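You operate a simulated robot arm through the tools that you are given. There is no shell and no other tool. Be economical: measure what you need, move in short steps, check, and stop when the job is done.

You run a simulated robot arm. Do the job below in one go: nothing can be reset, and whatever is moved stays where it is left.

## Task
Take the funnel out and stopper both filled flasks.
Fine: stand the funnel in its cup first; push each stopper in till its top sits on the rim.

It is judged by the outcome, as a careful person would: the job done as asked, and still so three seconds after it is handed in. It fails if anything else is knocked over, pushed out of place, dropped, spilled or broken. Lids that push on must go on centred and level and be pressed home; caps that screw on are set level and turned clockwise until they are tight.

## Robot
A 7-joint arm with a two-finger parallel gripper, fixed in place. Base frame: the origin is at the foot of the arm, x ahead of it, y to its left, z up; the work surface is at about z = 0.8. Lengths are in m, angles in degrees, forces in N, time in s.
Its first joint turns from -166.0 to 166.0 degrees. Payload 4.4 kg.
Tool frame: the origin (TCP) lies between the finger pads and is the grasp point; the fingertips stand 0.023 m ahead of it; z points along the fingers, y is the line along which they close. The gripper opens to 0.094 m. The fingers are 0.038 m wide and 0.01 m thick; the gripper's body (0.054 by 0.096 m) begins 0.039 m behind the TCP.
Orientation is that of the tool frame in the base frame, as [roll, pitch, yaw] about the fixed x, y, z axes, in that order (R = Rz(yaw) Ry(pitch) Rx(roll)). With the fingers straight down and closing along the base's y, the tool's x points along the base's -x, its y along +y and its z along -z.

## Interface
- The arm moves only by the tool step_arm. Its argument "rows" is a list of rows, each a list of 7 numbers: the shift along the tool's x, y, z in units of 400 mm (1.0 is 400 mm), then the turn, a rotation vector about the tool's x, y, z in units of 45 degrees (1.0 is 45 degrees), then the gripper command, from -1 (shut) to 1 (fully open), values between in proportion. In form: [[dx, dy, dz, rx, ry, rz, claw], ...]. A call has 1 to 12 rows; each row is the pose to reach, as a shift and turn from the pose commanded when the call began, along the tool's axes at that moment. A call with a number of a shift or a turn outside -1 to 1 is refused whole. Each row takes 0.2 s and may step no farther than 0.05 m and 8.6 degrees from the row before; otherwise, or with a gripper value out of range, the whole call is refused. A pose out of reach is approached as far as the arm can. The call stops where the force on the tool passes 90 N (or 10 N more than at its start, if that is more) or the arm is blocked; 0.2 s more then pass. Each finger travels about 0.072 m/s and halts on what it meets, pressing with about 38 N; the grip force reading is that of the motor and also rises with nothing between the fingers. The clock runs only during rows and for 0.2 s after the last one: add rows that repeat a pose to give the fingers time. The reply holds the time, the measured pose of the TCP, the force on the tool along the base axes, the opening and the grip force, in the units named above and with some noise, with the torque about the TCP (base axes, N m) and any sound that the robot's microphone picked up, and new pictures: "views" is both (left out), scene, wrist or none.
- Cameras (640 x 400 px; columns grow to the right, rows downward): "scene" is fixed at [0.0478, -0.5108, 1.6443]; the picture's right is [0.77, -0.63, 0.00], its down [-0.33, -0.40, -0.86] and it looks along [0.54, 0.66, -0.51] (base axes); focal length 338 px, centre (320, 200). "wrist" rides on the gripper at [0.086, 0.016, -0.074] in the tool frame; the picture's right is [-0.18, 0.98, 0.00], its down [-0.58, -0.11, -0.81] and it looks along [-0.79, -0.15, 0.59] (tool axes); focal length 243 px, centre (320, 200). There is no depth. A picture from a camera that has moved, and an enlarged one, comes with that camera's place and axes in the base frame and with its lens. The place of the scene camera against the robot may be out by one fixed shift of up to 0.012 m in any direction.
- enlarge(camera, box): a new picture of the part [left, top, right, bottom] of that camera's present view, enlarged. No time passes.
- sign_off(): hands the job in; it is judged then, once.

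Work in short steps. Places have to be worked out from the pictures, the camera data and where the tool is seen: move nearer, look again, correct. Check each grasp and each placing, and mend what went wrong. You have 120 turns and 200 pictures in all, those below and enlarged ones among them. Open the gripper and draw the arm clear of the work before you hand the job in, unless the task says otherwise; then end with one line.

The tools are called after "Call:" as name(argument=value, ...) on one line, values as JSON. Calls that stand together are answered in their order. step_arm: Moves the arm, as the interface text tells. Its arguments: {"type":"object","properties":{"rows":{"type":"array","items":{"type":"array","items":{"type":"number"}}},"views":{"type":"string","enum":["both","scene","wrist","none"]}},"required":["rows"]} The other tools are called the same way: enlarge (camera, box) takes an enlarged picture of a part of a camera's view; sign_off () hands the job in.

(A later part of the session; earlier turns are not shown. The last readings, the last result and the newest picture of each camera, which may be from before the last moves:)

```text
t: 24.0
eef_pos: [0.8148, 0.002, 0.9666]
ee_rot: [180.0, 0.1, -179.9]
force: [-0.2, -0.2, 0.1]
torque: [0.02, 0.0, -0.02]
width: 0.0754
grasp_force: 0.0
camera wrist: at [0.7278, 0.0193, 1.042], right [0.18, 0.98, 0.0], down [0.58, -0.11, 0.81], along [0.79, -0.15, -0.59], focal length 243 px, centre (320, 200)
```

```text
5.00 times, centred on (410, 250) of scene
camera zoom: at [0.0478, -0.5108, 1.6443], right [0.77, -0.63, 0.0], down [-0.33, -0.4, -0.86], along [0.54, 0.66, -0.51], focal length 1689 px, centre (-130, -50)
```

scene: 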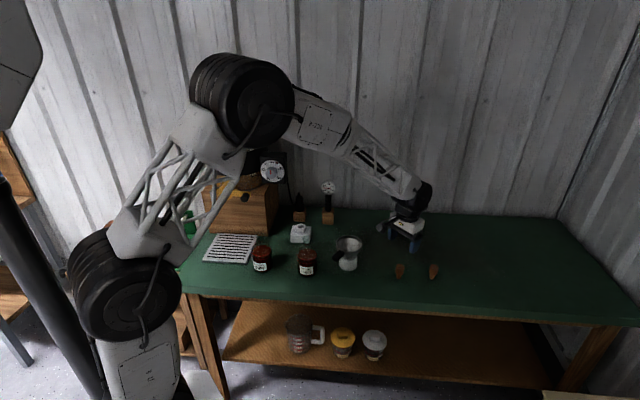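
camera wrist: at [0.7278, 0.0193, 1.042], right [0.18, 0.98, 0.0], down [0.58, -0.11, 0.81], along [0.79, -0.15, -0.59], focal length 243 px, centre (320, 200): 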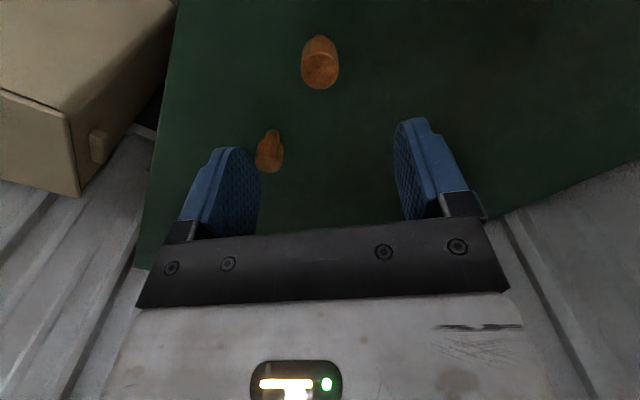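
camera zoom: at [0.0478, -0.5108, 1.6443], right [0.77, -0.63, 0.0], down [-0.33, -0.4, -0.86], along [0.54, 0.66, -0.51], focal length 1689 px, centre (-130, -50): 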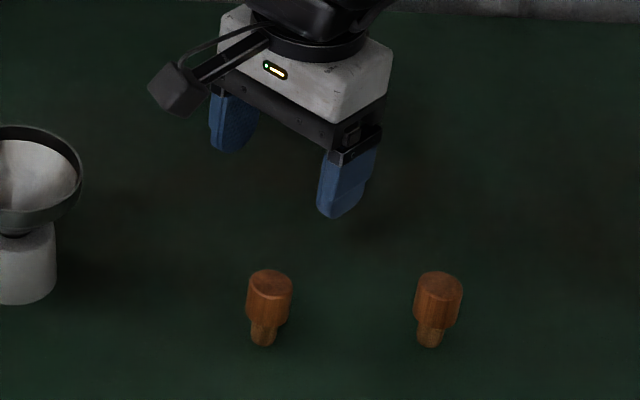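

Aligned within ~1 mm. Lower so the fingertips reach just above the head's underside (TCP z≈0.856), then look.

Call:
step_arm(rows=[[-0.002, 0, 0.1, 0, 0, 0, 0.6], [-0.002, 0, 0.19, 0, 0, 0, 0.6], [-0.002, 0, 0.277, 0, 0, 0, 0.6], [-0.002, 0, 0.277, 0, 0, 0, 0.6]])

Call:
enlarge(camera="scene", box=[370, 235, 430, 285])

```text
t: 25.0
eef_pos: [0.8145, 0.0025, 0.8565]
ee_rot: [180.0, 0.1, 180.0]
force: [0.0, 0.3, 0.1]
torque: [0.01, -0.01, -0.03]
width: 0.0756
grasp_force: 0.1
camera wrist: at [0.7285, 0.0189, 0.9306], right [0.18, 0.98, 0.0], down [0.58, -0.11, 0.81], along [0.79, -0.15, -0.59], focal length 243 px, centre (320, 200)
```

scene: 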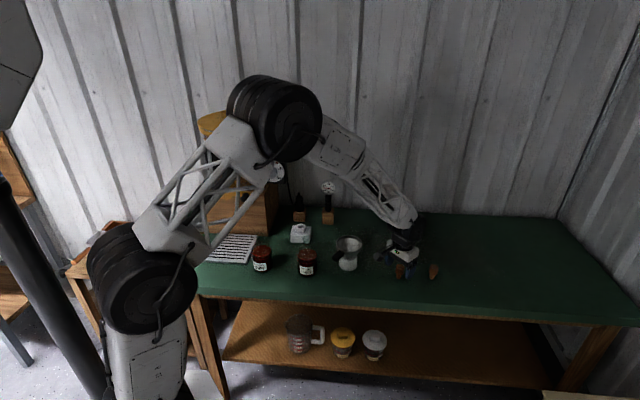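
wrist: 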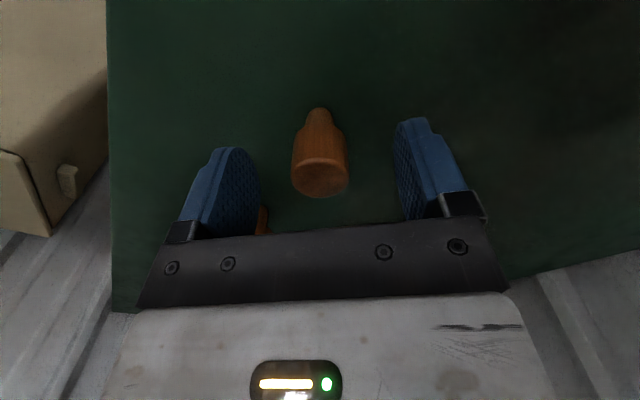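

```text
8.00 times, centred on (400, 260) of scene
camera zoom: at [0.0478, -0.5108, 1.6443], right [0.77, -0.63, 0.0], down [-0.33, -0.4, -0.86], along [0.54, 0.66, -0.51], focal length 2702 px, centre (-320, -280)
```

zoom: 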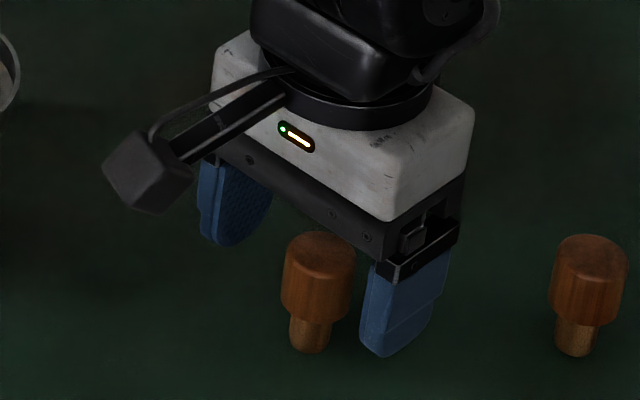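

Centred. Close on the head.

Call:
step_arm(rows=[[-0.003, 0.001, 0, 0, 0, 0, 0.0], [-0.003, 0.001, 0, 0, 0, 0, -0.2], [-0.003, 0.001, 0, 0, 0, 0, -1], [-0.003, 0.001, 0, 0, 0, 0, -1], [-0.003, 0.001, 0, 0, 0, 0, -1]])

Call:
enlarge(camera="scene", box=[370, 235, 430, 285])

```text
t: 26.2
eef_pos: [0.8135, 0.003, 0.856]
ee_rot: [180.0, 0.0, -179.9]
force: [0.3, 0.1, 0.8]
torque: [0.03, -0.01, -0.01]
width: 0.0276
grasp_force: 37.9
camera wrist: at [0.7288, 0.0194, 0.9304], right [0.18, 0.98, 0.0], down [0.58, -0.11, 0.81], along [0.79, -0.15, -0.59], focal length 243 px, centre (320, 200)
```

scene: 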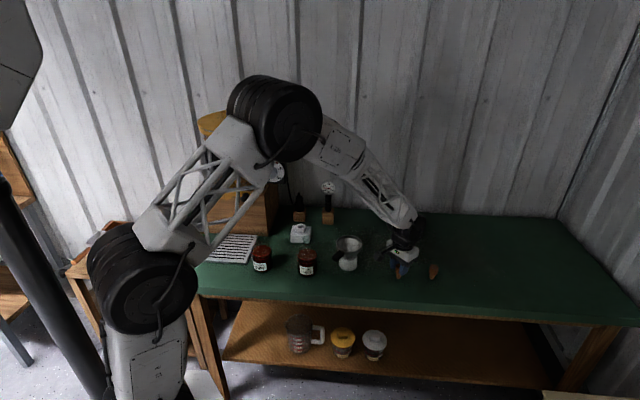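
wrist: 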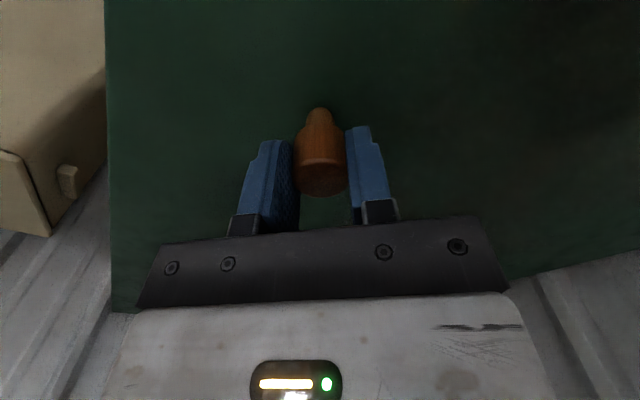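

```text
8.00 times, centred on (400, 260) of scene
camera zoom: at [0.0478, -0.5108, 1.6443], right [0.77, -0.63, 0.0], down [-0.33, -0.4, -0.86], along [0.54, 0.66, -0.51], focal length 2702 px, centre (-320, -280)
```

zoom: 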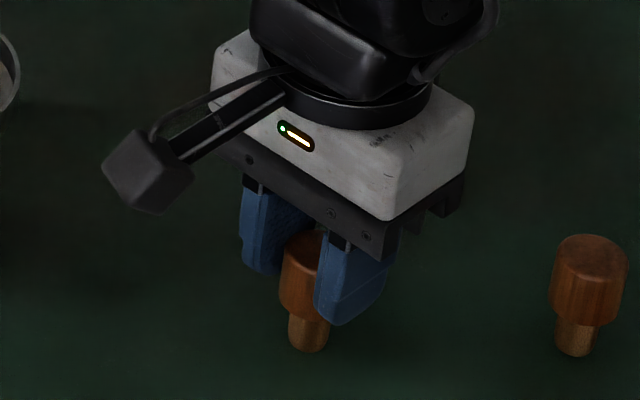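

Gripped (27.6 mm). Lift and carry back to where the wrist camera can view the flasks.

Call:
step_arm(rows=[[0, 0, -0.05, 0, 0, 0, -1], [0, 0, -0.15, 0, 0, 0, -1], [0, 0, -0.27, 0, 0, 0, -1], [0, 0, -0.39, 0, 0, 0, -1], [0, 0, -0.51, 0, 0, 0, -1], [0.05, 0.02, -0.6, 0, 0, 0, -1], [0.15, 0.06, -0.6, 0, 0, 0, -1], [0.26, 0.1, -0.6, 0, 0, 0, -1], [0.37, 0.14, -0.6, 0, 0, 0, -1], [0.48, 0.18, -0.6, 0, 0, 0, -1], [0.59, 0.22, -0.6, 0, 0, 0, -1], [0.7, 0.26, -0.6, 0, 0, 0, -1]], views="none")

Call:
step_arm(rows=[[0.1, 0.07, 0, 0, 0, 0, -1], [0.2, 0.14, 0, 0, 0, 0, -1], [0.3, 0.21, 0, 0, 0, 0, -1], [0.4, 0.25, 0, 0, 0, 0, -1], [0.45, 0.28, 0, 0, 0, 0, -1], [0.45, 0.28, 0, 0, 0, 0, -1]])

Call:
enlarge(camera="wrist", box=[230, 40, 430, 240])

```text
t: 28.8
eef_pos: [0.5372, 0.1037, 1.0973]
ee_rot: [180.0, 0.0, -179.9]
force: [-0.3, 0.3, -0.4]
torque: [-0.01, -0.01, 0.0]
width: 0.0273
grasp_force: 37.6
```

```text
t: 30.2
eef_pos: [0.3535, 0.2192, 1.0981]
ee_rot: [179.9, 0.0, 179.9]
force: [-0.1, -0.2, 0.2]
torque: [-0.01, 0.01, 0.01]
width: 0.0275
grasp_force: 38.0
camera wrist: at [0.2679, 0.2353, 1.1716], right [0.18, 0.98, 0.0], down [0.58, -0.11, 0.81], along [0.79, -0.15, -0.59], focal length 243 px, centre (320, 200)
```

scene: 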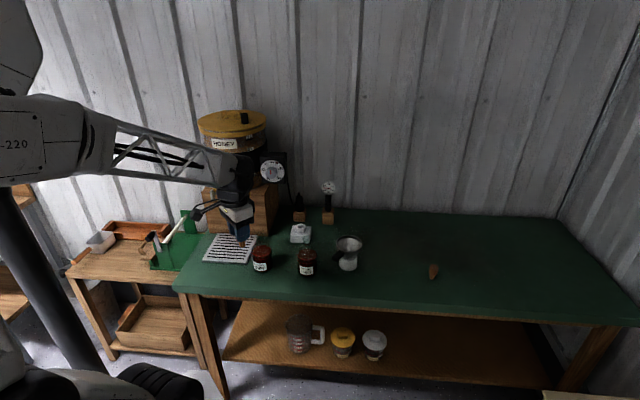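
wrist: 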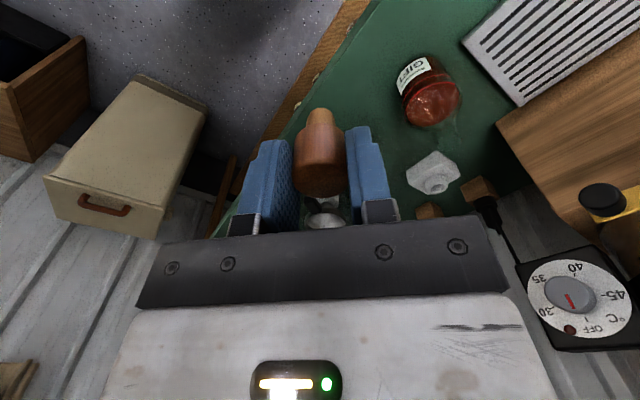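

```text
2.00 times, centred on (330, 140) of wrist
camera zoom: at [0.2679, 0.2353, 1.1716], right [0.18, 0.98, 0.0], down [0.58, -0.11, 0.81], along [0.79, -0.15, -0.59], focal length 485 px, centre (300, 320)
```

zoom: 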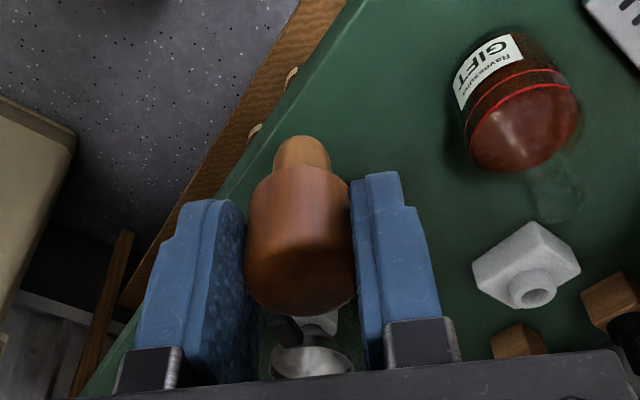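

The GIFT flask with its glass neck is visible; zoom to measure its mouth.

Call:
enlarge(camera="wrist", box=[390, 50, 490, 160])

Call:
enlarge(camera="scene", box=[240, 225, 330, 280])

```text
3.64 times, centred on (440, 105) of wrist
camera zoom: at [0.2679, 0.2353, 1.1716], right [0.18, 0.98, 0.0], down [0.58, -0.11, 0.81], along [0.79, -0.15, -0.59], focal length 882 px, centre (-116, 546)
```

zoom: 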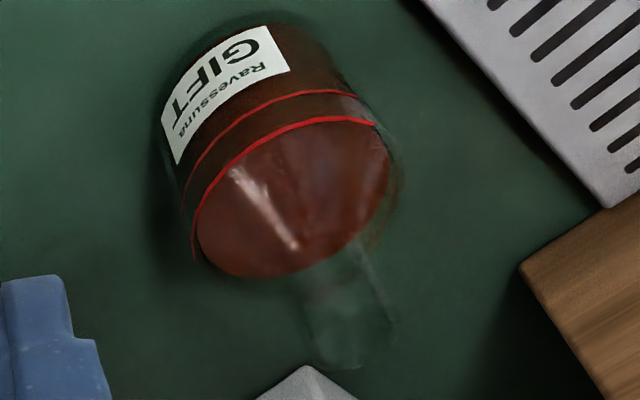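

```text
7.11 times, centred on (285, 252) of scene
camera zoom: at [0.0478, -0.5108, 1.6443], right [0.77, -0.63, 0.0], down [-0.33, -0.4, -0.86], along [0.54, 0.66, -0.51], focal length 2402 px, centre (569, -173)
```

zoom: 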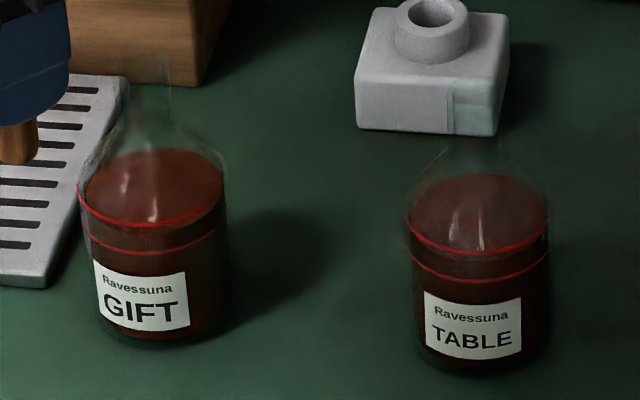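

GIFT mouth ≈(0.480, 0.350), z≈0.955 (consistent with where the funnel was). Move stopper over it, tip ~30 mm above, and check in both cameras.

Call:
step_arm(rows=[[-0.08, 0.08, 0, 0, 0, 0, -1], [-0.16, 0.16, 0, 0, 0, 0, -1], [-0.24, 0.24, 0, 0, 0, 0, -1], [-0.3125, 0.3275, 0, 0, 0, 0, -1], [-0.3125, 0.3275, 0.07, 0, 0, 0, -1], [-0.3125, 0.3275, 0.1425, 0, 0, 0, -1], [-0.3125, 0.3275, 0.1425, 0, 0, 0, -1]])

Call:
enlarge(camera="scene", box=[235, 205, 290, 255])

Call:
enlarge(camera="wrist", box=[260, 30, 390, 140])

```text
t: 31.8
eef_pos: [0.4781, 0.3492, 1.0357]
ee_rot: [180.0, 0.0, -179.8]
force: [0.4, -0.2, -1.1]
torque: [0.02, 0.04, -0.02]
width: 0.0276
grasp_force: 38.0
camera wrist: at [0.393, 0.366, 1.1108], right [0.18, 0.98, 0.0], down [0.58, -0.11, 0.81], along [0.79, -0.15, -0.59], focal length 243 px, centre (320, 200)
```

scene: 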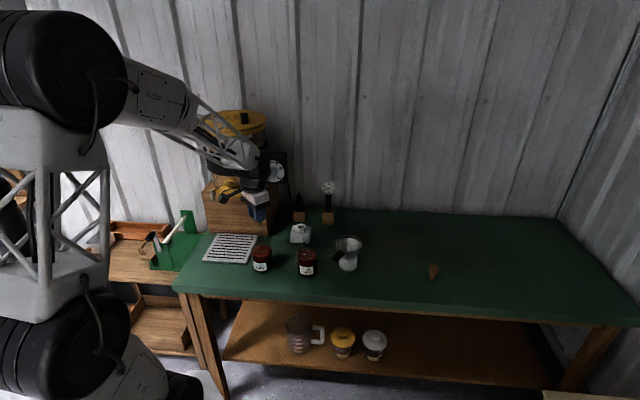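
wrist: 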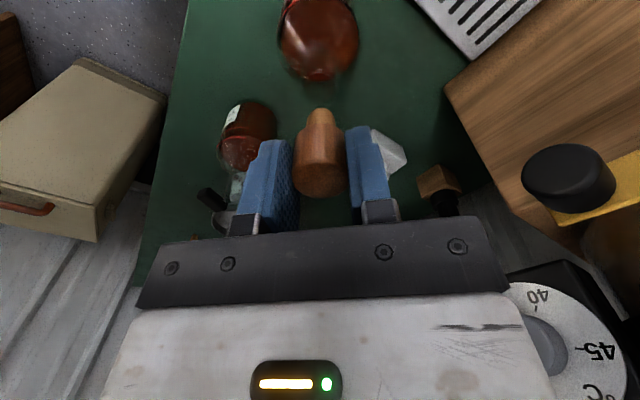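

```text
8.00 times, centred on (262, 230) of scene
camera zoom: at [0.0478, -0.5108, 1.6443], right [0.77, -0.63, 0.0], down [-0.33, -0.4, -0.86], along [0.54, 0.66, -0.51], focal length 2702 px, centre (780, -40)
```

zoom: 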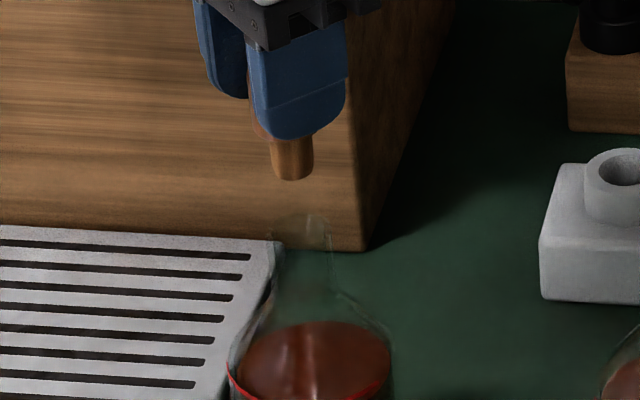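

```text
3.64 times, centred on (325, 85) of wrist
camera zoom: at [0.393, 0.366, 1.1108], right [0.18, 0.98, 0.0], down [0.58, -0.11, 0.81], along [0.79, -0.15, -0.59], focal length 882 px, centre (302, 618)
```

zoom: 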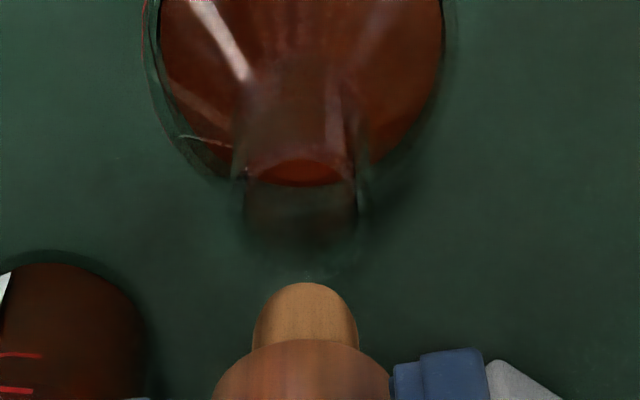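

Scene shows the tip ~2.6 mm left of the neck, wrist shows it centred laterally; solved correction (+2.7, −0.9 mm). Apply and lower 20 mm.

Call:
step_arm(rows=[[-0.0067, -0.0022, 0.02, 0, 0, 0, -1], [-0.0067, -0.0022, 0.05, 0, 0, 0, -1], [-0.0067, -0.0022, 0.05, 0, 0, 0, -1]], views="none")

Call:
enlarge(camera="scene", box=[248, 212, 278, 242])

Call:
enlarge(camera="wrist", box=[280, 60, 360, 140])

```text
t: 32.6
eef_pos: [0.4826, 0.3461, 1.0167]
ee_rot: [180.0, 0.0, -179.9]
force: [-0.4, 0.8, -0.2]
torque: [0.05, 0.02, -0.05]
width: 0.0276
grasp_force: 37.9
```

```text
13.33 times, centred on (263, 227) of scene
camera zoom: at [0.0478, -0.5108, 1.6443], right [0.77, -0.63, 0.0], down [-0.33, -0.4, -0.86], along [0.54, 0.66, -0.51], focal length 4504 px, centre (1080, -160)
```

zoom: 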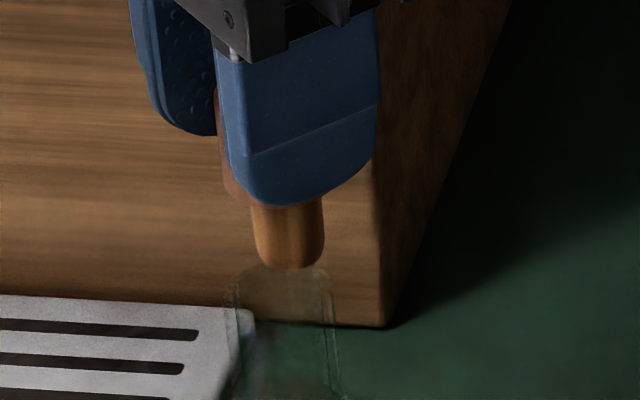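

```text
5.00 times, centred on (320, 100) of wrist
camera zoom: at [0.396, 0.3637, 1.0911], right [0.18, 0.98, 0.0], down [0.58, -0.11, 0.81], along [0.79, -0.15, -0.59], focal length 1213 px, centre (320, 700)
```

zoom: 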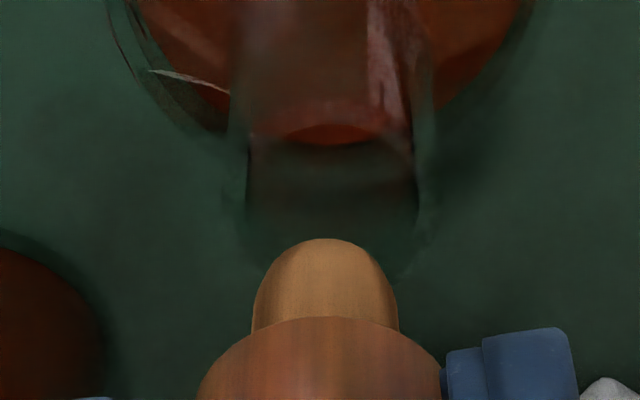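

Residual ≈(−0.7, +1.1) mm. Apply and lower 10 mm, watching force.

Call:
step_arm(rows=[[0.0018, 0.0028, 0.01, 0, 0, 0, -1], [0.0018, 0.0028, 0.025, 0, 0, 0, -1], [0.0018, 0.0028, 0.025, 0, 0, 0, -1]], views="none")

Call:
enlarge(camera="scene", box=[248, 215, 278, 245])

Call:
enlarge(camera="wrist", box=[280, 60, 360, 140])

```text
t: 33.4
eef_pos: [0.481, 0.3503, 1.0054]
ee_rot: [179.9, 0.0, -179.9]
force: [-0.6, -0.5, -1.2]
torque: [0.02, 0.02, -0.01]
width: 0.0273
grasp_force: 37.5
```

```text
13.33 times, centred on (263, 230) of scene
camera zoom: at [0.0478, -0.5108, 1.6443], right [0.77, -0.63, 0.0], down [-0.33, -0.4, -0.86], along [0.54, 0.66, -0.51], focal length 4504 px, centre (1080, -200)
```

zoom: 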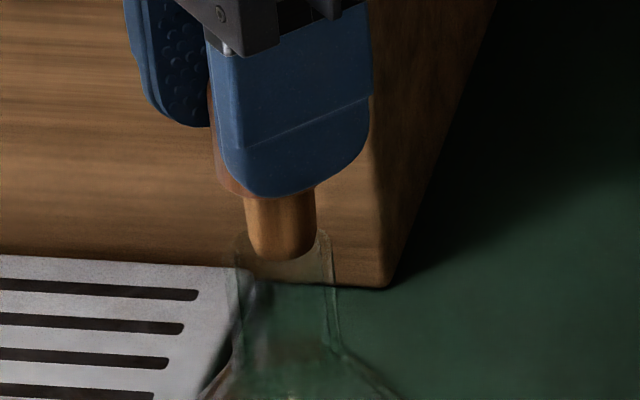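

```text
5.00 times, centred on (320, 100) of wrist
camera zoom: at [0.3946, 0.367, 1.0803], right [0.18, 0.98, 0.0], down [0.58, -0.11, 0.81], along [0.79, -0.15, -0.59], focal length 1213 px, centre (320, 700)
```

zoom: 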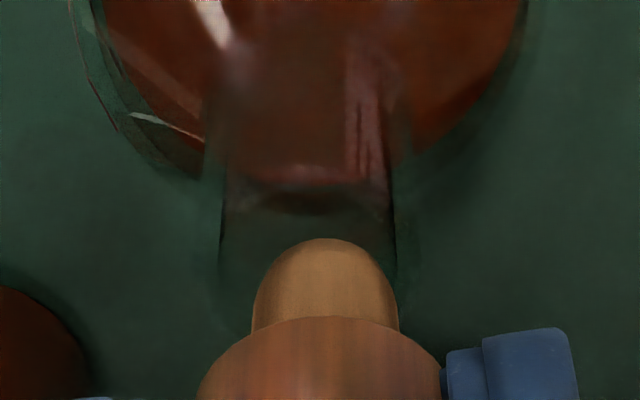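

Now the tip is ~2.2 mm high in y (servo error varies); correct and let it settle before looking.

Call:
step_arm(rows=[[0.0012, -0.0055, 0, 0, 0, 0, -1], [0.0012, -0.0055, 0, 0, 0, 0, -1], [0.0012, -0.0055, 0, 0, 0, 0, -1], [0.0012, -0.0055, 0, 0, 0, 0, -1]], views="none")

Call:
enlarge(camera="scene", box=[248, 215, 278, 245])

Call:
enlarge(camera="wrist", box=[280, 60, 360, 140])

```text
t: 34.4
eef_pos: [0.4809, 0.3485, 1.0062]
ee_rot: [180.0, 0.0, 180.0]
force: [0.3, 0.5, 0.0]
torque: [0.02, 0.03, -0.01]
width: 0.0275
grasp_force: 38.4
```

```text
13.33 times, centred on (263, 230) of scene
camera zoom: at [0.0478, -0.5108, 1.6443], right [0.77, -0.63, 0.0], down [-0.33, -0.4, -0.86], along [0.54, 0.66, -0.51], focal length 4504 px, centre (1080, -200)
```

zoom: 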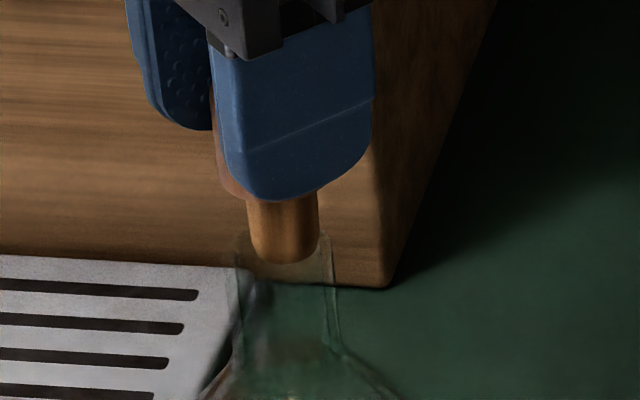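

```text
5.00 times, centred on (320, 100) of wrist
camera zoom: at [0.3942, 0.3649, 1.0807], right [0.18, 0.98, 0.0], down [0.58, -0.11, 0.81], along [0.79, -0.15, -0.59], focal length 1213 px, centre (320, 700)
```

zoom: 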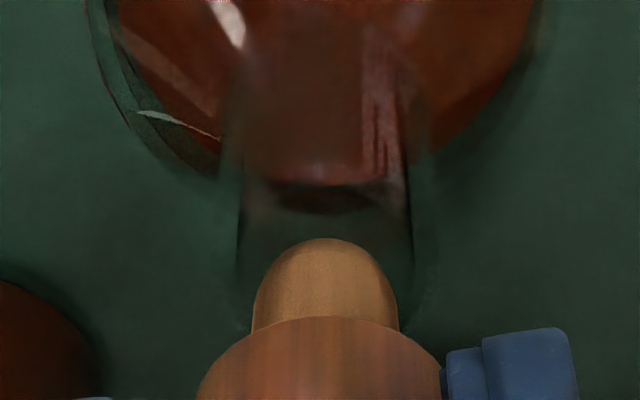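

Aligned in both views. Lower 6 mm, settle, check force.

Call:
step_arm(rows=[[-0.001, 0, 0.008, 0, 0, 0, -1], [-0.001, 0, 0.015, 0, 0, 0, -1], [-0.001, 0, 0.015, 0, 0, 0, -1], [-0.001, 0, 0.015, 0, 0, 0, -1]], views="none")

Call:
enlarge(camera="scene", box=[248, 215, 278, 245])

Call:
enlarge(camera="wrist", box=[280, 60, 360, 140])

```text
t: 35.4
eef_pos: [0.4805, 0.349, 1.0017]
ee_rot: [-180.0, -0.1, -179.9]
force: [-1.3, 0.0, -0.5]
torque: [0.04, 0.06, 0.0]
width: 0.0276
grasp_force: 38.4
```

```text
13.33 times, centred on (263, 230) of scene
camera zoom: at [0.0478, -0.5108, 1.6443], right [0.77, -0.63, 0.0], down [-0.33, -0.4, -0.86], along [0.54, 0.66, -0.51], focal length 4504 px, centre (1080, -200)
```

zoom: 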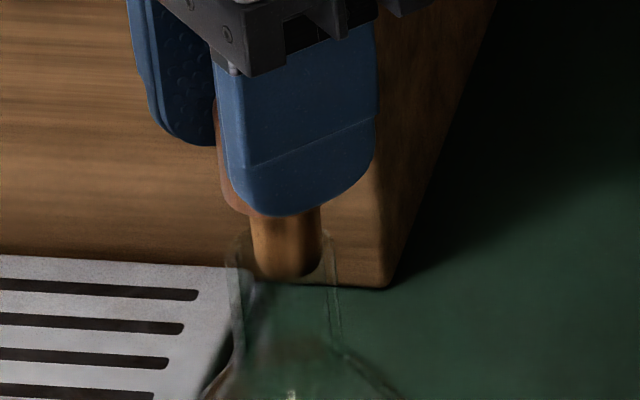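

```text
5.00 times, centred on (320, 100) of wrist
camera zoom: at [0.3947, 0.365, 1.0756], right [0.18, 0.98, 0.0], down [0.58, -0.11, 0.81], along [0.79, -0.15, -0.59], focal length 1213 px, centre (320, 700)
```

zoom: 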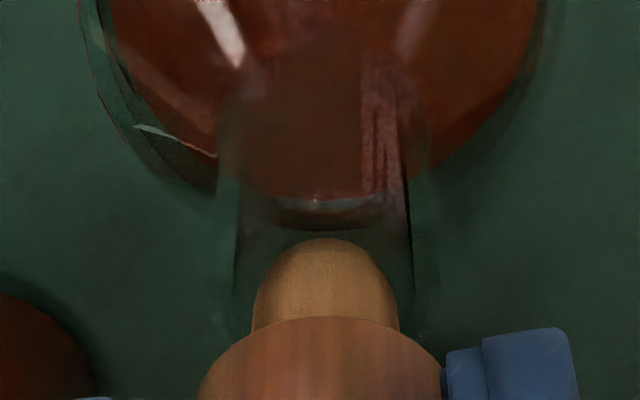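

Still force-free and centred; lower 8 mm more.

Call:
step_arm(rows=[[0, 0, 0.007, 0, 0, 0, -1], [0, 0, 0.014, 0, 0, 0, -1], [0, 0, 0.02, 0, 0, 0, -1], [0, 0, 0.02, 0, 0, 0, -1]], views="none")

Call:
enlarge(camera="scene", box=[248, 215, 278, 245])

```text
t: 36.4
eef_pos: [0.4812, 0.3486, 0.9923]
ee_rot: [179.9, 0.0, -179.8]
force: [-0.2, -1.3, 0.3]
torque: [-0.04, 0.06, 0.01]
width: 0.0276
grasp_force: 38.0
```

```text
13.33 times, centred on (263, 230) of scene
camera zoom: at [0.0478, -0.5108, 1.6443], right [0.77, -0.63, 0.0], down [-0.33, -0.4, -0.86], along [0.54, 0.66, -0.51], focal length 4504 px, centre (1080, -200)
```

zoom: 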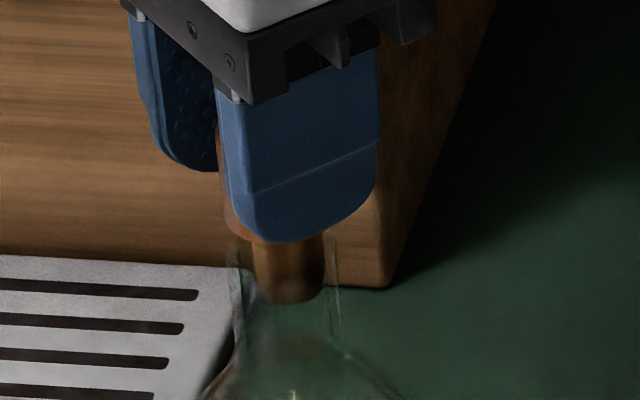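

The shank is inside the neck. Push down further in small steps.

Call:
step_arm(rows=[[0, 0, 0.006, 0, 0, 0, -1], [0, 0, 0.012, 0, 0, 0, -1], [0, 0, 0.018, 0, 0, 0, -1], [0, 0, 0.024, 0, 0, 0, -1], [0, 0, 0.024, 0, 0, 0, -1]], views="none")

Call:
enlarge(camera="scene", box=[248, 215, 278, 245])

```text
t: 37.6
eef_pos: [0.4823, 0.348, 0.9841]
ee_rot: [-180.0, -0.1, -179.8]
force: [-1.7, -0.7, 0.2]
torque: [-0.01, 0.03, 0.04]
width: 0.0273
grasp_force: 38.2
```

```text
13.33 times, centred on (263, 230) of scene
camera zoom: at [0.0478, -0.5108, 1.6443], right [0.77, -0.63, 0.0], down [-0.33, -0.4, -0.86], along [0.54, 0.66, -0.51], focal length 4504 px, centre (1080, -200)
```

zoom: 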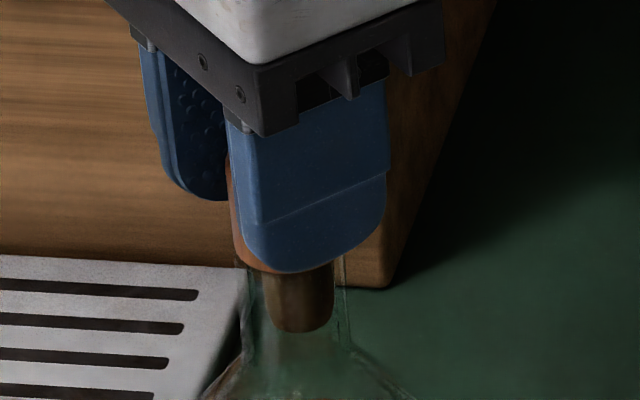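

The arm drifted ~2 mm to image-right, nudging the neck slightly; shift back (−2, +1.3 mm) and hold to see.

Call:
step_arm(rows=[[0.0025, 0.0016, 0, 0, 0, 0, -1], [0.005, 0.0032, 0, 0, 0, 0, -1], [0.005, 0.0032, 0, 0, 0, 0, -1], [0.005, 0.0032, 0, 0, 0, 0, -1]], views="none")

Call:
enlarge(camera="scene", box=[240, 215, 290, 280])

Call:
enlarge(camera="wrist", box=[260, 20, 380, 140])

```text
t: 38.6
eef_pos: [0.4797, 0.3505, 0.9815]
ee_rot: [180.0, -0.1, -179.9]
force: [1.1, -1.4, -0.6]
torque: [-0.03, 0.03, -0.04]
width: 0.0274
grasp_force: 38.2
```

```text
6.15 times, centred on (265, 248) of scene
camera zoom: at [0.0478, -0.5108, 1.6443], right [0.77, -0.63, 0.0], down [-0.33, -0.4, -0.86], along [0.54, 0.66, -0.51], focal length 2079 px, centre (658, -92)
```

zoom: 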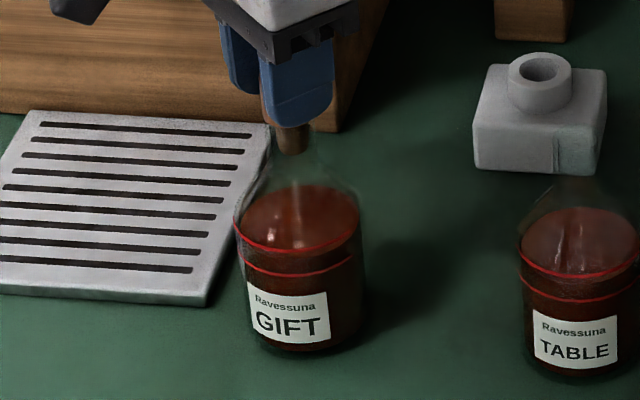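

```text
3.33 times, centred on (320, 80) of wrist
camera zoom: at [0.3937, 0.3665, 1.0569], right [0.18, 0.98, 0.0], down [0.58, -0.11, 0.81], along [0.79, -0.15, -0.59], focal length 809 px, centre (320, 600)
```

zoom: 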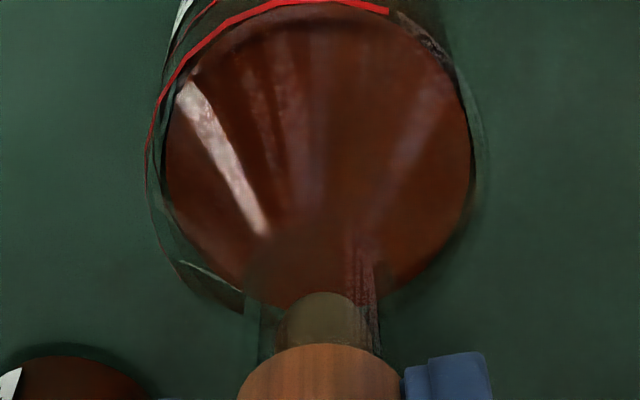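

Flask upright, stopper well within. Continue pressing down in small steps.

Call:
step_arm(rows=[[0, 0, 0.005, 0, 0, 0, -1], [0, 0, 0.01, 0, 0, 0, -1], [0, 0, 0.015, 0, 0, 0, -1], [0, 0, 0.015, 0, 0, 0, -1]], views="none")

Call:
enlarge(camera="scene", box=[248, 220, 278, 250])

Call:
enlarge(camera="wrist", box=[280, 60, 360, 140])

```text
t: 39.6
eef_pos: [0.4787, 0.3503, 0.9773]
ee_rot: [179.9, 0.2, -179.9]
force: [5.1, -6.1, 39.0]
torque: [-0.2, -0.34, -0.04]
width: 0.0278
grasp_force: 38.1
```

```text
13.33 times, centred on (263, 235) of scene
camera zoom: at [0.0478, -0.5108, 1.6443], right [0.77, -0.63, 0.0], down [-0.33, -0.4, -0.86], along [0.54, 0.66, -0.51], focal length 4504 px, centre (1080, -267)
```

zoom: 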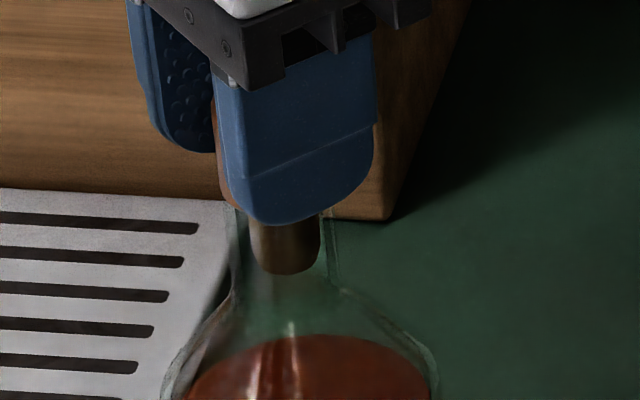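

```text
5.00 times, centred on (320, 100) of wrist
camera zoom: at [0.3926, 0.3662, 1.0525], right [0.18, 0.98, 0.0], down [0.58, -0.11, 0.81], along [0.79, -0.15, -0.59], focal length 1213 px, centre (320, 700)
```

zoom: 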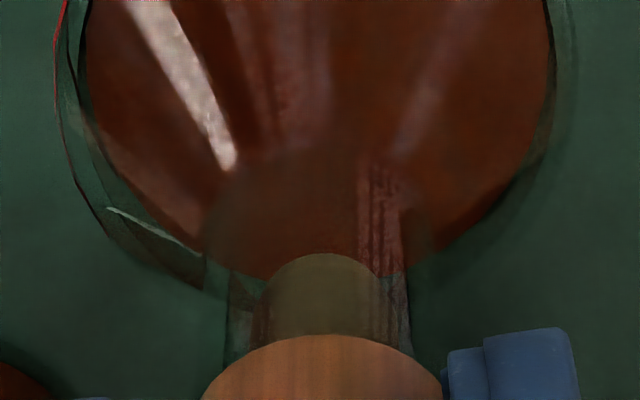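

39 N reaction and the stopper slid up ~2 mm in the grip, so it seems seated or nearly. Release and inspect.

Call:
step_arm(rows=[[0, 0, -0.003, 0, 0, 0, -1], [0, 0, -0.004, 0, 0, 0, -0.2], [0, 0, -0.004, 0, 0, 0, 0.2], [0, 0, -0.004, 0, 0, 0, 0.2], [0, 0, -0.06, 0, 0, 0, 0.2], [0, 0, -0.13, 0, 0, 0, 0.2], [0, 0, -0.2, 0, 0, 0, 0.2]], views="none")

Call:
enlarge(camera="scene", box=[240, 210, 290, 280])

Call:
enlarge(camera="wrist", box=[240, 20, 400, 180])

```text
t: 41.2
eef_pos: [0.4799, 0.3517, 1.0575]
ee_rot: [180.0, -0.1, -180.0]
force: [0.5, 0.2, 0.2]
torque: [-0.01, 0.01, -0.03]
width: 0.0564
grasp_force: 0.1
```

```text
5.71 times, centred on (265, 245) of scene
camera zoom: at [0.0478, -0.5108, 1.6443], right [0.77, -0.63, 0.0], down [-0.33, -0.4, -0.86], along [0.54, 0.66, -0.51], focal length 1930 px, centre (634, -57)
```

zoom: 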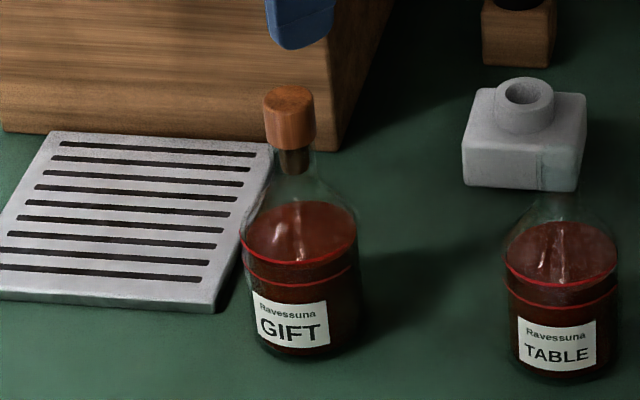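

```text
2.50 times, centred on (320, 100) of wrist
camera zoom: at [0.3935, 0.3668, 1.1326], right [0.18, 0.98, 0.0], down [0.58, -0.11, 0.81], along [0.79, -0.15, -0.59], focal length 606 px, centre (320, 450)
```

zoom: 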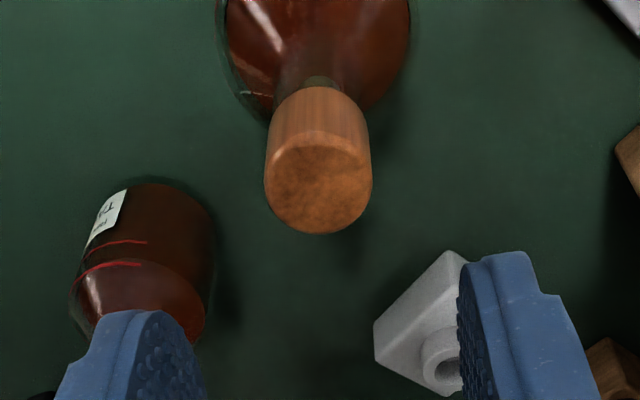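

Looks near-seated; zoom close to check gap and tilt.

Call:
enlarge(camera="scene", box=[254, 222, 278, 246])

Call:
enlarge(camera="wrist", box=[295, 40, 345, 90])

```text
16.00 times, centred on (266, 234) of scene
camera zoom: at [0.0478, -0.5108, 1.6443], right [0.77, -0.63, 0.0], down [-0.33, -0.4, -0.86], along [0.54, 0.66, -0.51], focal length 5405 px, centre (1184, -344)
```

zoom: 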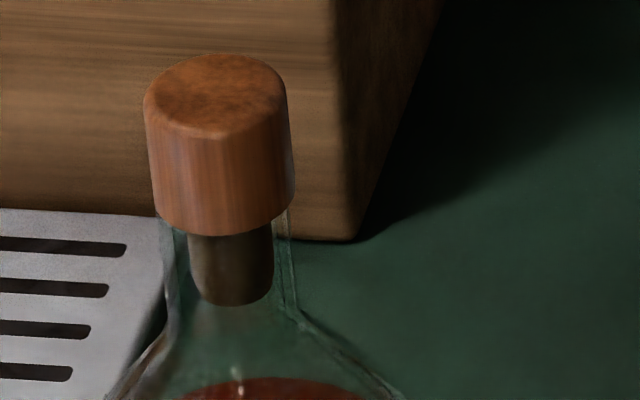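

```text
8.00 times, centred on (320, 65) of wrist
camera zoom: at [0.3935, 0.3668, 1.1326], right [0.18, 0.98, 0.0], down [0.58, -0.11, 0.81], along [0.79, -0.15, -0.59], focal length 1941 px, centre (320, 1280)
```

zoom: 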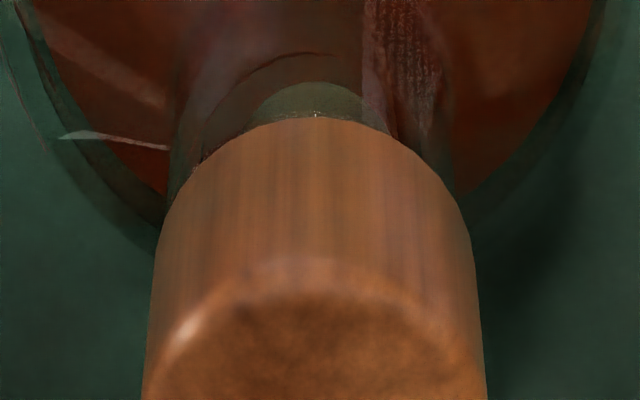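

It looks level with the head at the rim. I'll press on top with closed fingers to be sure it's home: close, then descend to near contact (TCP≈1.01).

Call:
step_arm(rows=[[-0.001, -0.003, 0, 0, 0, 0, -1], [-0.001, -0.003, 0, 0, 0, 0, -1], [-0.001, -0.003, 0.03, 0, 0, 0, -1], [-0.001, -0.003, 0.07, 0, 0, 0, -1], [-0.001, -0.003, 0.11, 0, 0, 0, -1], [-0.001, -0.003, 0.11, 0, 0, 0, -1]], views="none")

Call:
enlarge(camera="scene", box=[250, 215, 280, 245])

Call:
enlarge(camera="wrist", box=[240, 60, 400, 220])

```text
t: 42.6
eef_pos: [0.48, 0.347, 1.0112]
ee_rot: [180.0, 0.1, -179.9]
force: [-0.1, 0.3, -0.3]
torque: [-0.03, 0.0, 0.01]
width: 0.0
grasp_force: 38.1
```

```text
13.33 times, centred on (265, 230) of scene
camera zoom: at [0.0478, -0.5108, 1.6443], right [0.77, -0.63, 0.0], down [-0.33, -0.4, -0.86], along [0.54, 0.66, -0.51], focal length 4504 px, centre (1053, -200)
```

zoom: 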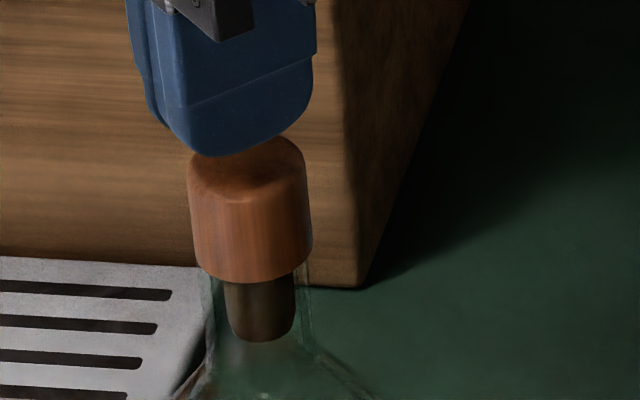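

```text
2.50 times, centred on (320, 140) of wrist
camera zoom: at [0.3937, 0.3638, 1.0866], right [0.18, 0.98, 0.0], down [0.58, -0.11, 0.81], along [0.79, -0.15, -0.59], focal length 606 px, centre (320, 350)
```

zoom: 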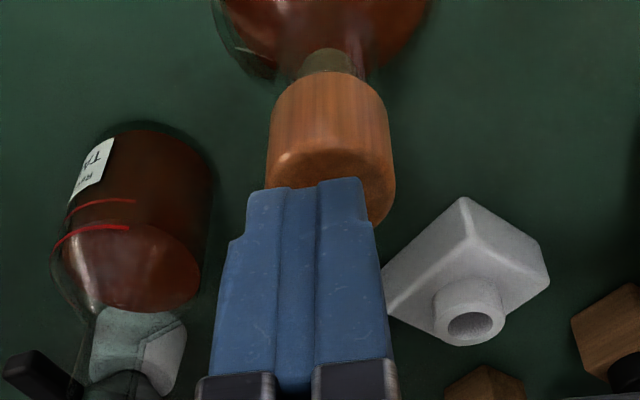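

Fingers are ~4–5 mm off in y and a bit short in x; correct (+4, +4 mm) and check.

Call:
step_arm(rows=[[-0.01, 0.0105, 0, 0, 0, 0, -1], [-0.01, 0.0105, 0, 0, 0, 0, -1], [-0.01, 0.0105, 0, 0, 0, 0, -1]], views="none")

Call:
enlarge(camera="scene", box=[250, 215, 280, 245])

Call:
enlarge(camera="wrist", box=[240, 60, 400, 220])

```text
t: 43.4
eef_pos: [0.4835, 0.3519, 1.0124]
ee_rot: [-179.9, 0.0, -180.0]
force: [0.2, 0.6, -0.3]
torque: [-0.01, 0.01, 0.03]
width: 0.0
grasp_force: 37.6
```

```text
13.33 times, centred on (265, 230) of scene
camera zoom: at [0.0478, -0.5108, 1.6443], right [0.77, -0.63, 0.0], down [-0.33, -0.4, -0.86], along [0.54, 0.66, -0.51], focal length 4504 px, centre (1053, -200)
```

zoom: 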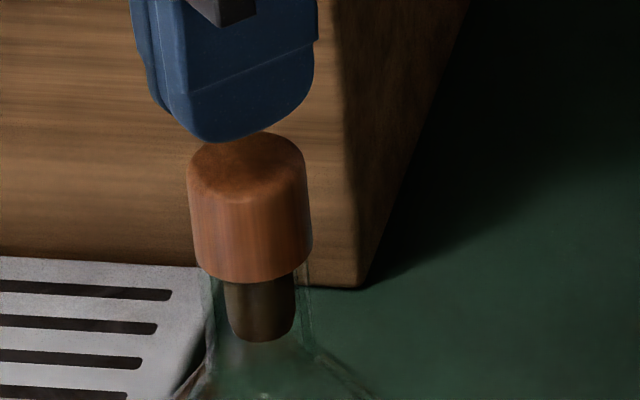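

```text
2.50 times, centred on (320, 140) of wrist
camera zoom: at [0.397, 0.3686, 1.0868], right [0.18, 0.98, 0.0], down [0.58, -0.11, 0.81], along [0.79, -0.15, -0.59], focal length 606 px, centre (320, 350)
```

zoom: 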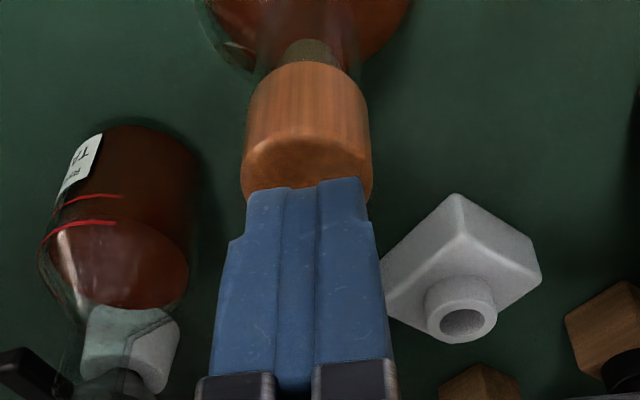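

Centred in y; shift +2.5 mm in x and press down gently.

Call:
step_arm(rows=[[-0.006, 0, 0.01, 0, 0, 0, -1], [-0.006, 0, 0.015, 0, 0, 0, -1], [-0.006, 0, 0.02, 0, 0, 0, -1], [-0.006, 0, 0.024, 0, 0, 0, -1], [-0.006, 0, 0.024, 0, 0, 0, -1]], views="none")

Call:
enlarge(camera="scene", box=[250, 215, 280, 245])

```text
t: 44.6
eef_pos: [0.486, 0.3527, 1.0032]
ee_rot: [179.9, 0.0, -179.9]
force: [-0.3, -0.4, 0.2]
torque: [0.01, 0.01, -0.02]
width: 0.0
grasp_force: 38.4
```

```text
13.33 times, centred on (265, 230) of scene
camera zoom: at [0.0478, -0.5108, 1.6443], right [0.77, -0.63, 0.0], down [-0.33, -0.4, -0.86], along [0.54, 0.66, -0.51], focal length 4504 px, centre (1053, -200)
```

zoom: 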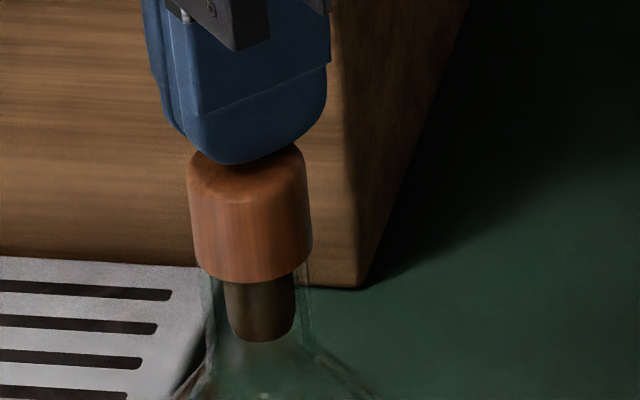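

Call:
step_arm(rows=[[0, -0.002, 0.004, 0, 0, 0, -1], [0, -0.002, 0.008, 0, 0, 0, -1], [0, -0.002, 0.011, 0, 0, 0, -1], [0, -0.002, 0.014, 0, 0, 0, -1], [0, -0.002, 0.014, 0, 0, 0, -1]], views="none")

Call:
enlarge(camera="scene", box=[250, 215, 280, 245])

```text
t: 45.8
eef_pos: [0.4876, 0.3524, 0.9999]
ee_rot: [179.9, 0.2, -180.0]
force: [-0.7, -1.5, 47.3]
torque: [-0.14, 0.23, 0.0]
width: 0.0002
grasp_force: 37.9
```

```text
13.33 times, centred on (265, 230) of scene
camera zoom: at [0.0478, -0.5108, 1.6443], right [0.77, -0.63, 0.0], down [-0.33, -0.4, -0.86], along [0.54, 0.66, -0.51], focal length 4504 px, centre (1053, -200)
```

zoom: 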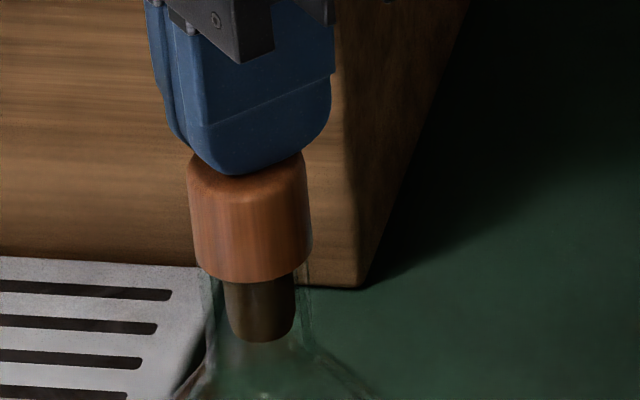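

47 N on top with no movement. Zoom on the junction to confirm it sits on the rim.

Call:
enlarge(camera="scene", box=[260, 230, 276, 244])

```text
16.00 times, centred on (268, 237) of scene
camera zoom: at [0.0478, -0.5108, 1.6443], right [0.77, -0.63, 0.0], down [-0.33, -0.4, -0.86], along [0.54, 0.66, -0.51], focal length 5405 px, centre (1152, -392)
```

zoom: 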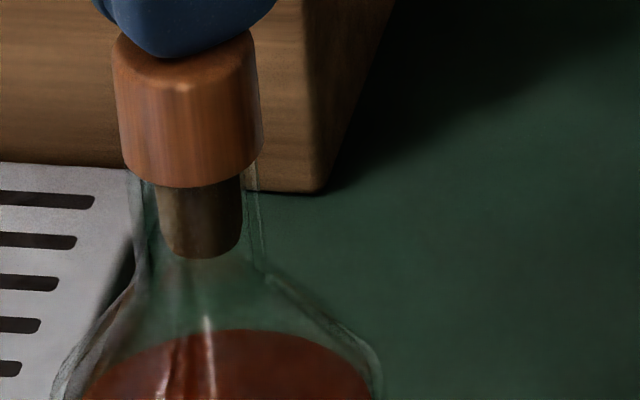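

Seated: no rim visible below the head and hard contact. Lift off and travel to stopper #2.

Call:
step_arm(rows=[[0, 0, -0.03, 0, 0, 0, -1], [0, 0, -0.12, 0, 0, 0, -1], [0, 0, -0.24, 0, 0, 0, -1], [0, 0, -0.35, 0, 0, 0, 0], [-0.08, -0.08, -0.37, 0, 0, 0, 0.6], [-0.165, -0.165, -0.37, 0, 0, 0, 0.6], [-0.25, -0.25, -0.37, 0, 0, 0, 0.6], [-0.335, -0.335, -0.37, 0, 0, 0, 0.6], [-0.42, -0.42, -0.37, 0, 0, 0, 0.6], [-0.505, -0.505, -0.37, 0, 0, 0, 0.6], [-0.59, -0.59, -0.37, 0, 0, 0, 0.6], [-0.6, -0.6, -0.37, 0, 0, 0, 0.6]])

Call:
enlarge(camera="wrist", box=[200, 60, 320, 200])

```text
t: 48.4
eef_pos: [0.7284, 0.1122, 1.1491]
ee_rot: [179.9, 0.0, 179.9]
force: [1.0, 0.2, 0.6]
torque: [0.02, 0.01, 0.0]
width: 0.0755
grasp_force: 0.1
camera wrist: at [0.6426, 0.1293, 1.2237], right [0.18, 0.98, 0.0], down [0.58, -0.11, 0.81], along [0.79, -0.15, -0.59], focal length 243 px, centre (320, 200)
```

scene: 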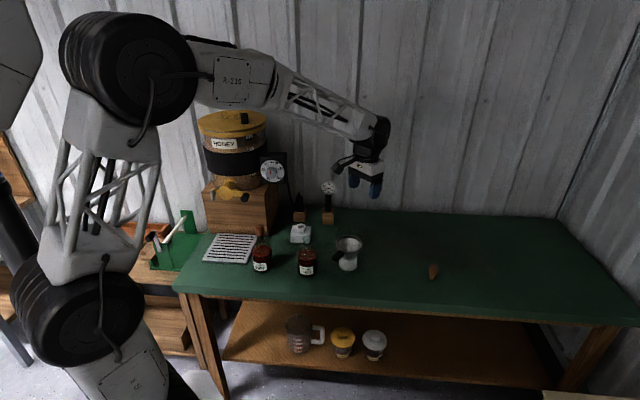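
wrist: 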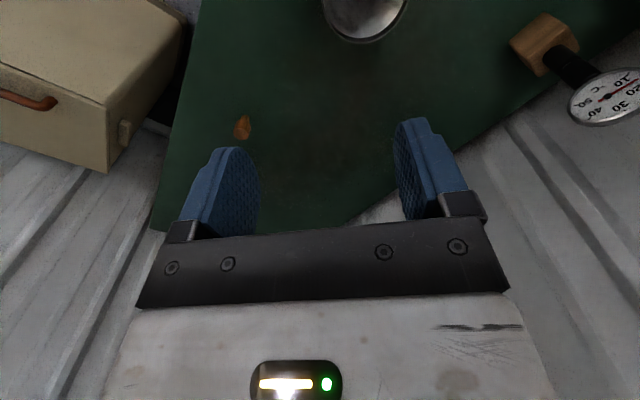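

```text
2.86 times, centred on (260, 130) of wrist
camera zoom: at [0.6426, 0.1293, 1.2237], right [0.18, 0.98, 0.0], down [0.58, -0.11, 0.81], along [0.79, -0.15, -0.59], focal length 693 px, centre (491, 400)
```

zoom: 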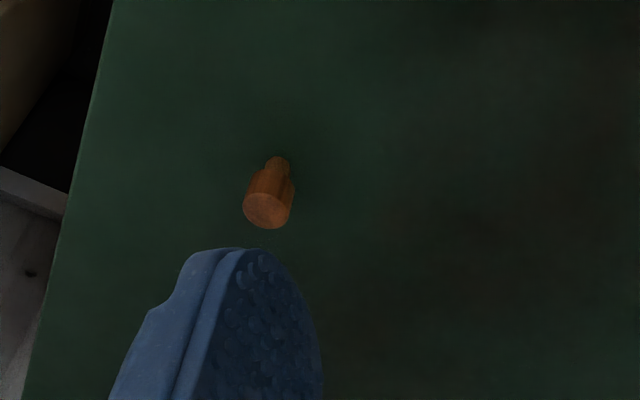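

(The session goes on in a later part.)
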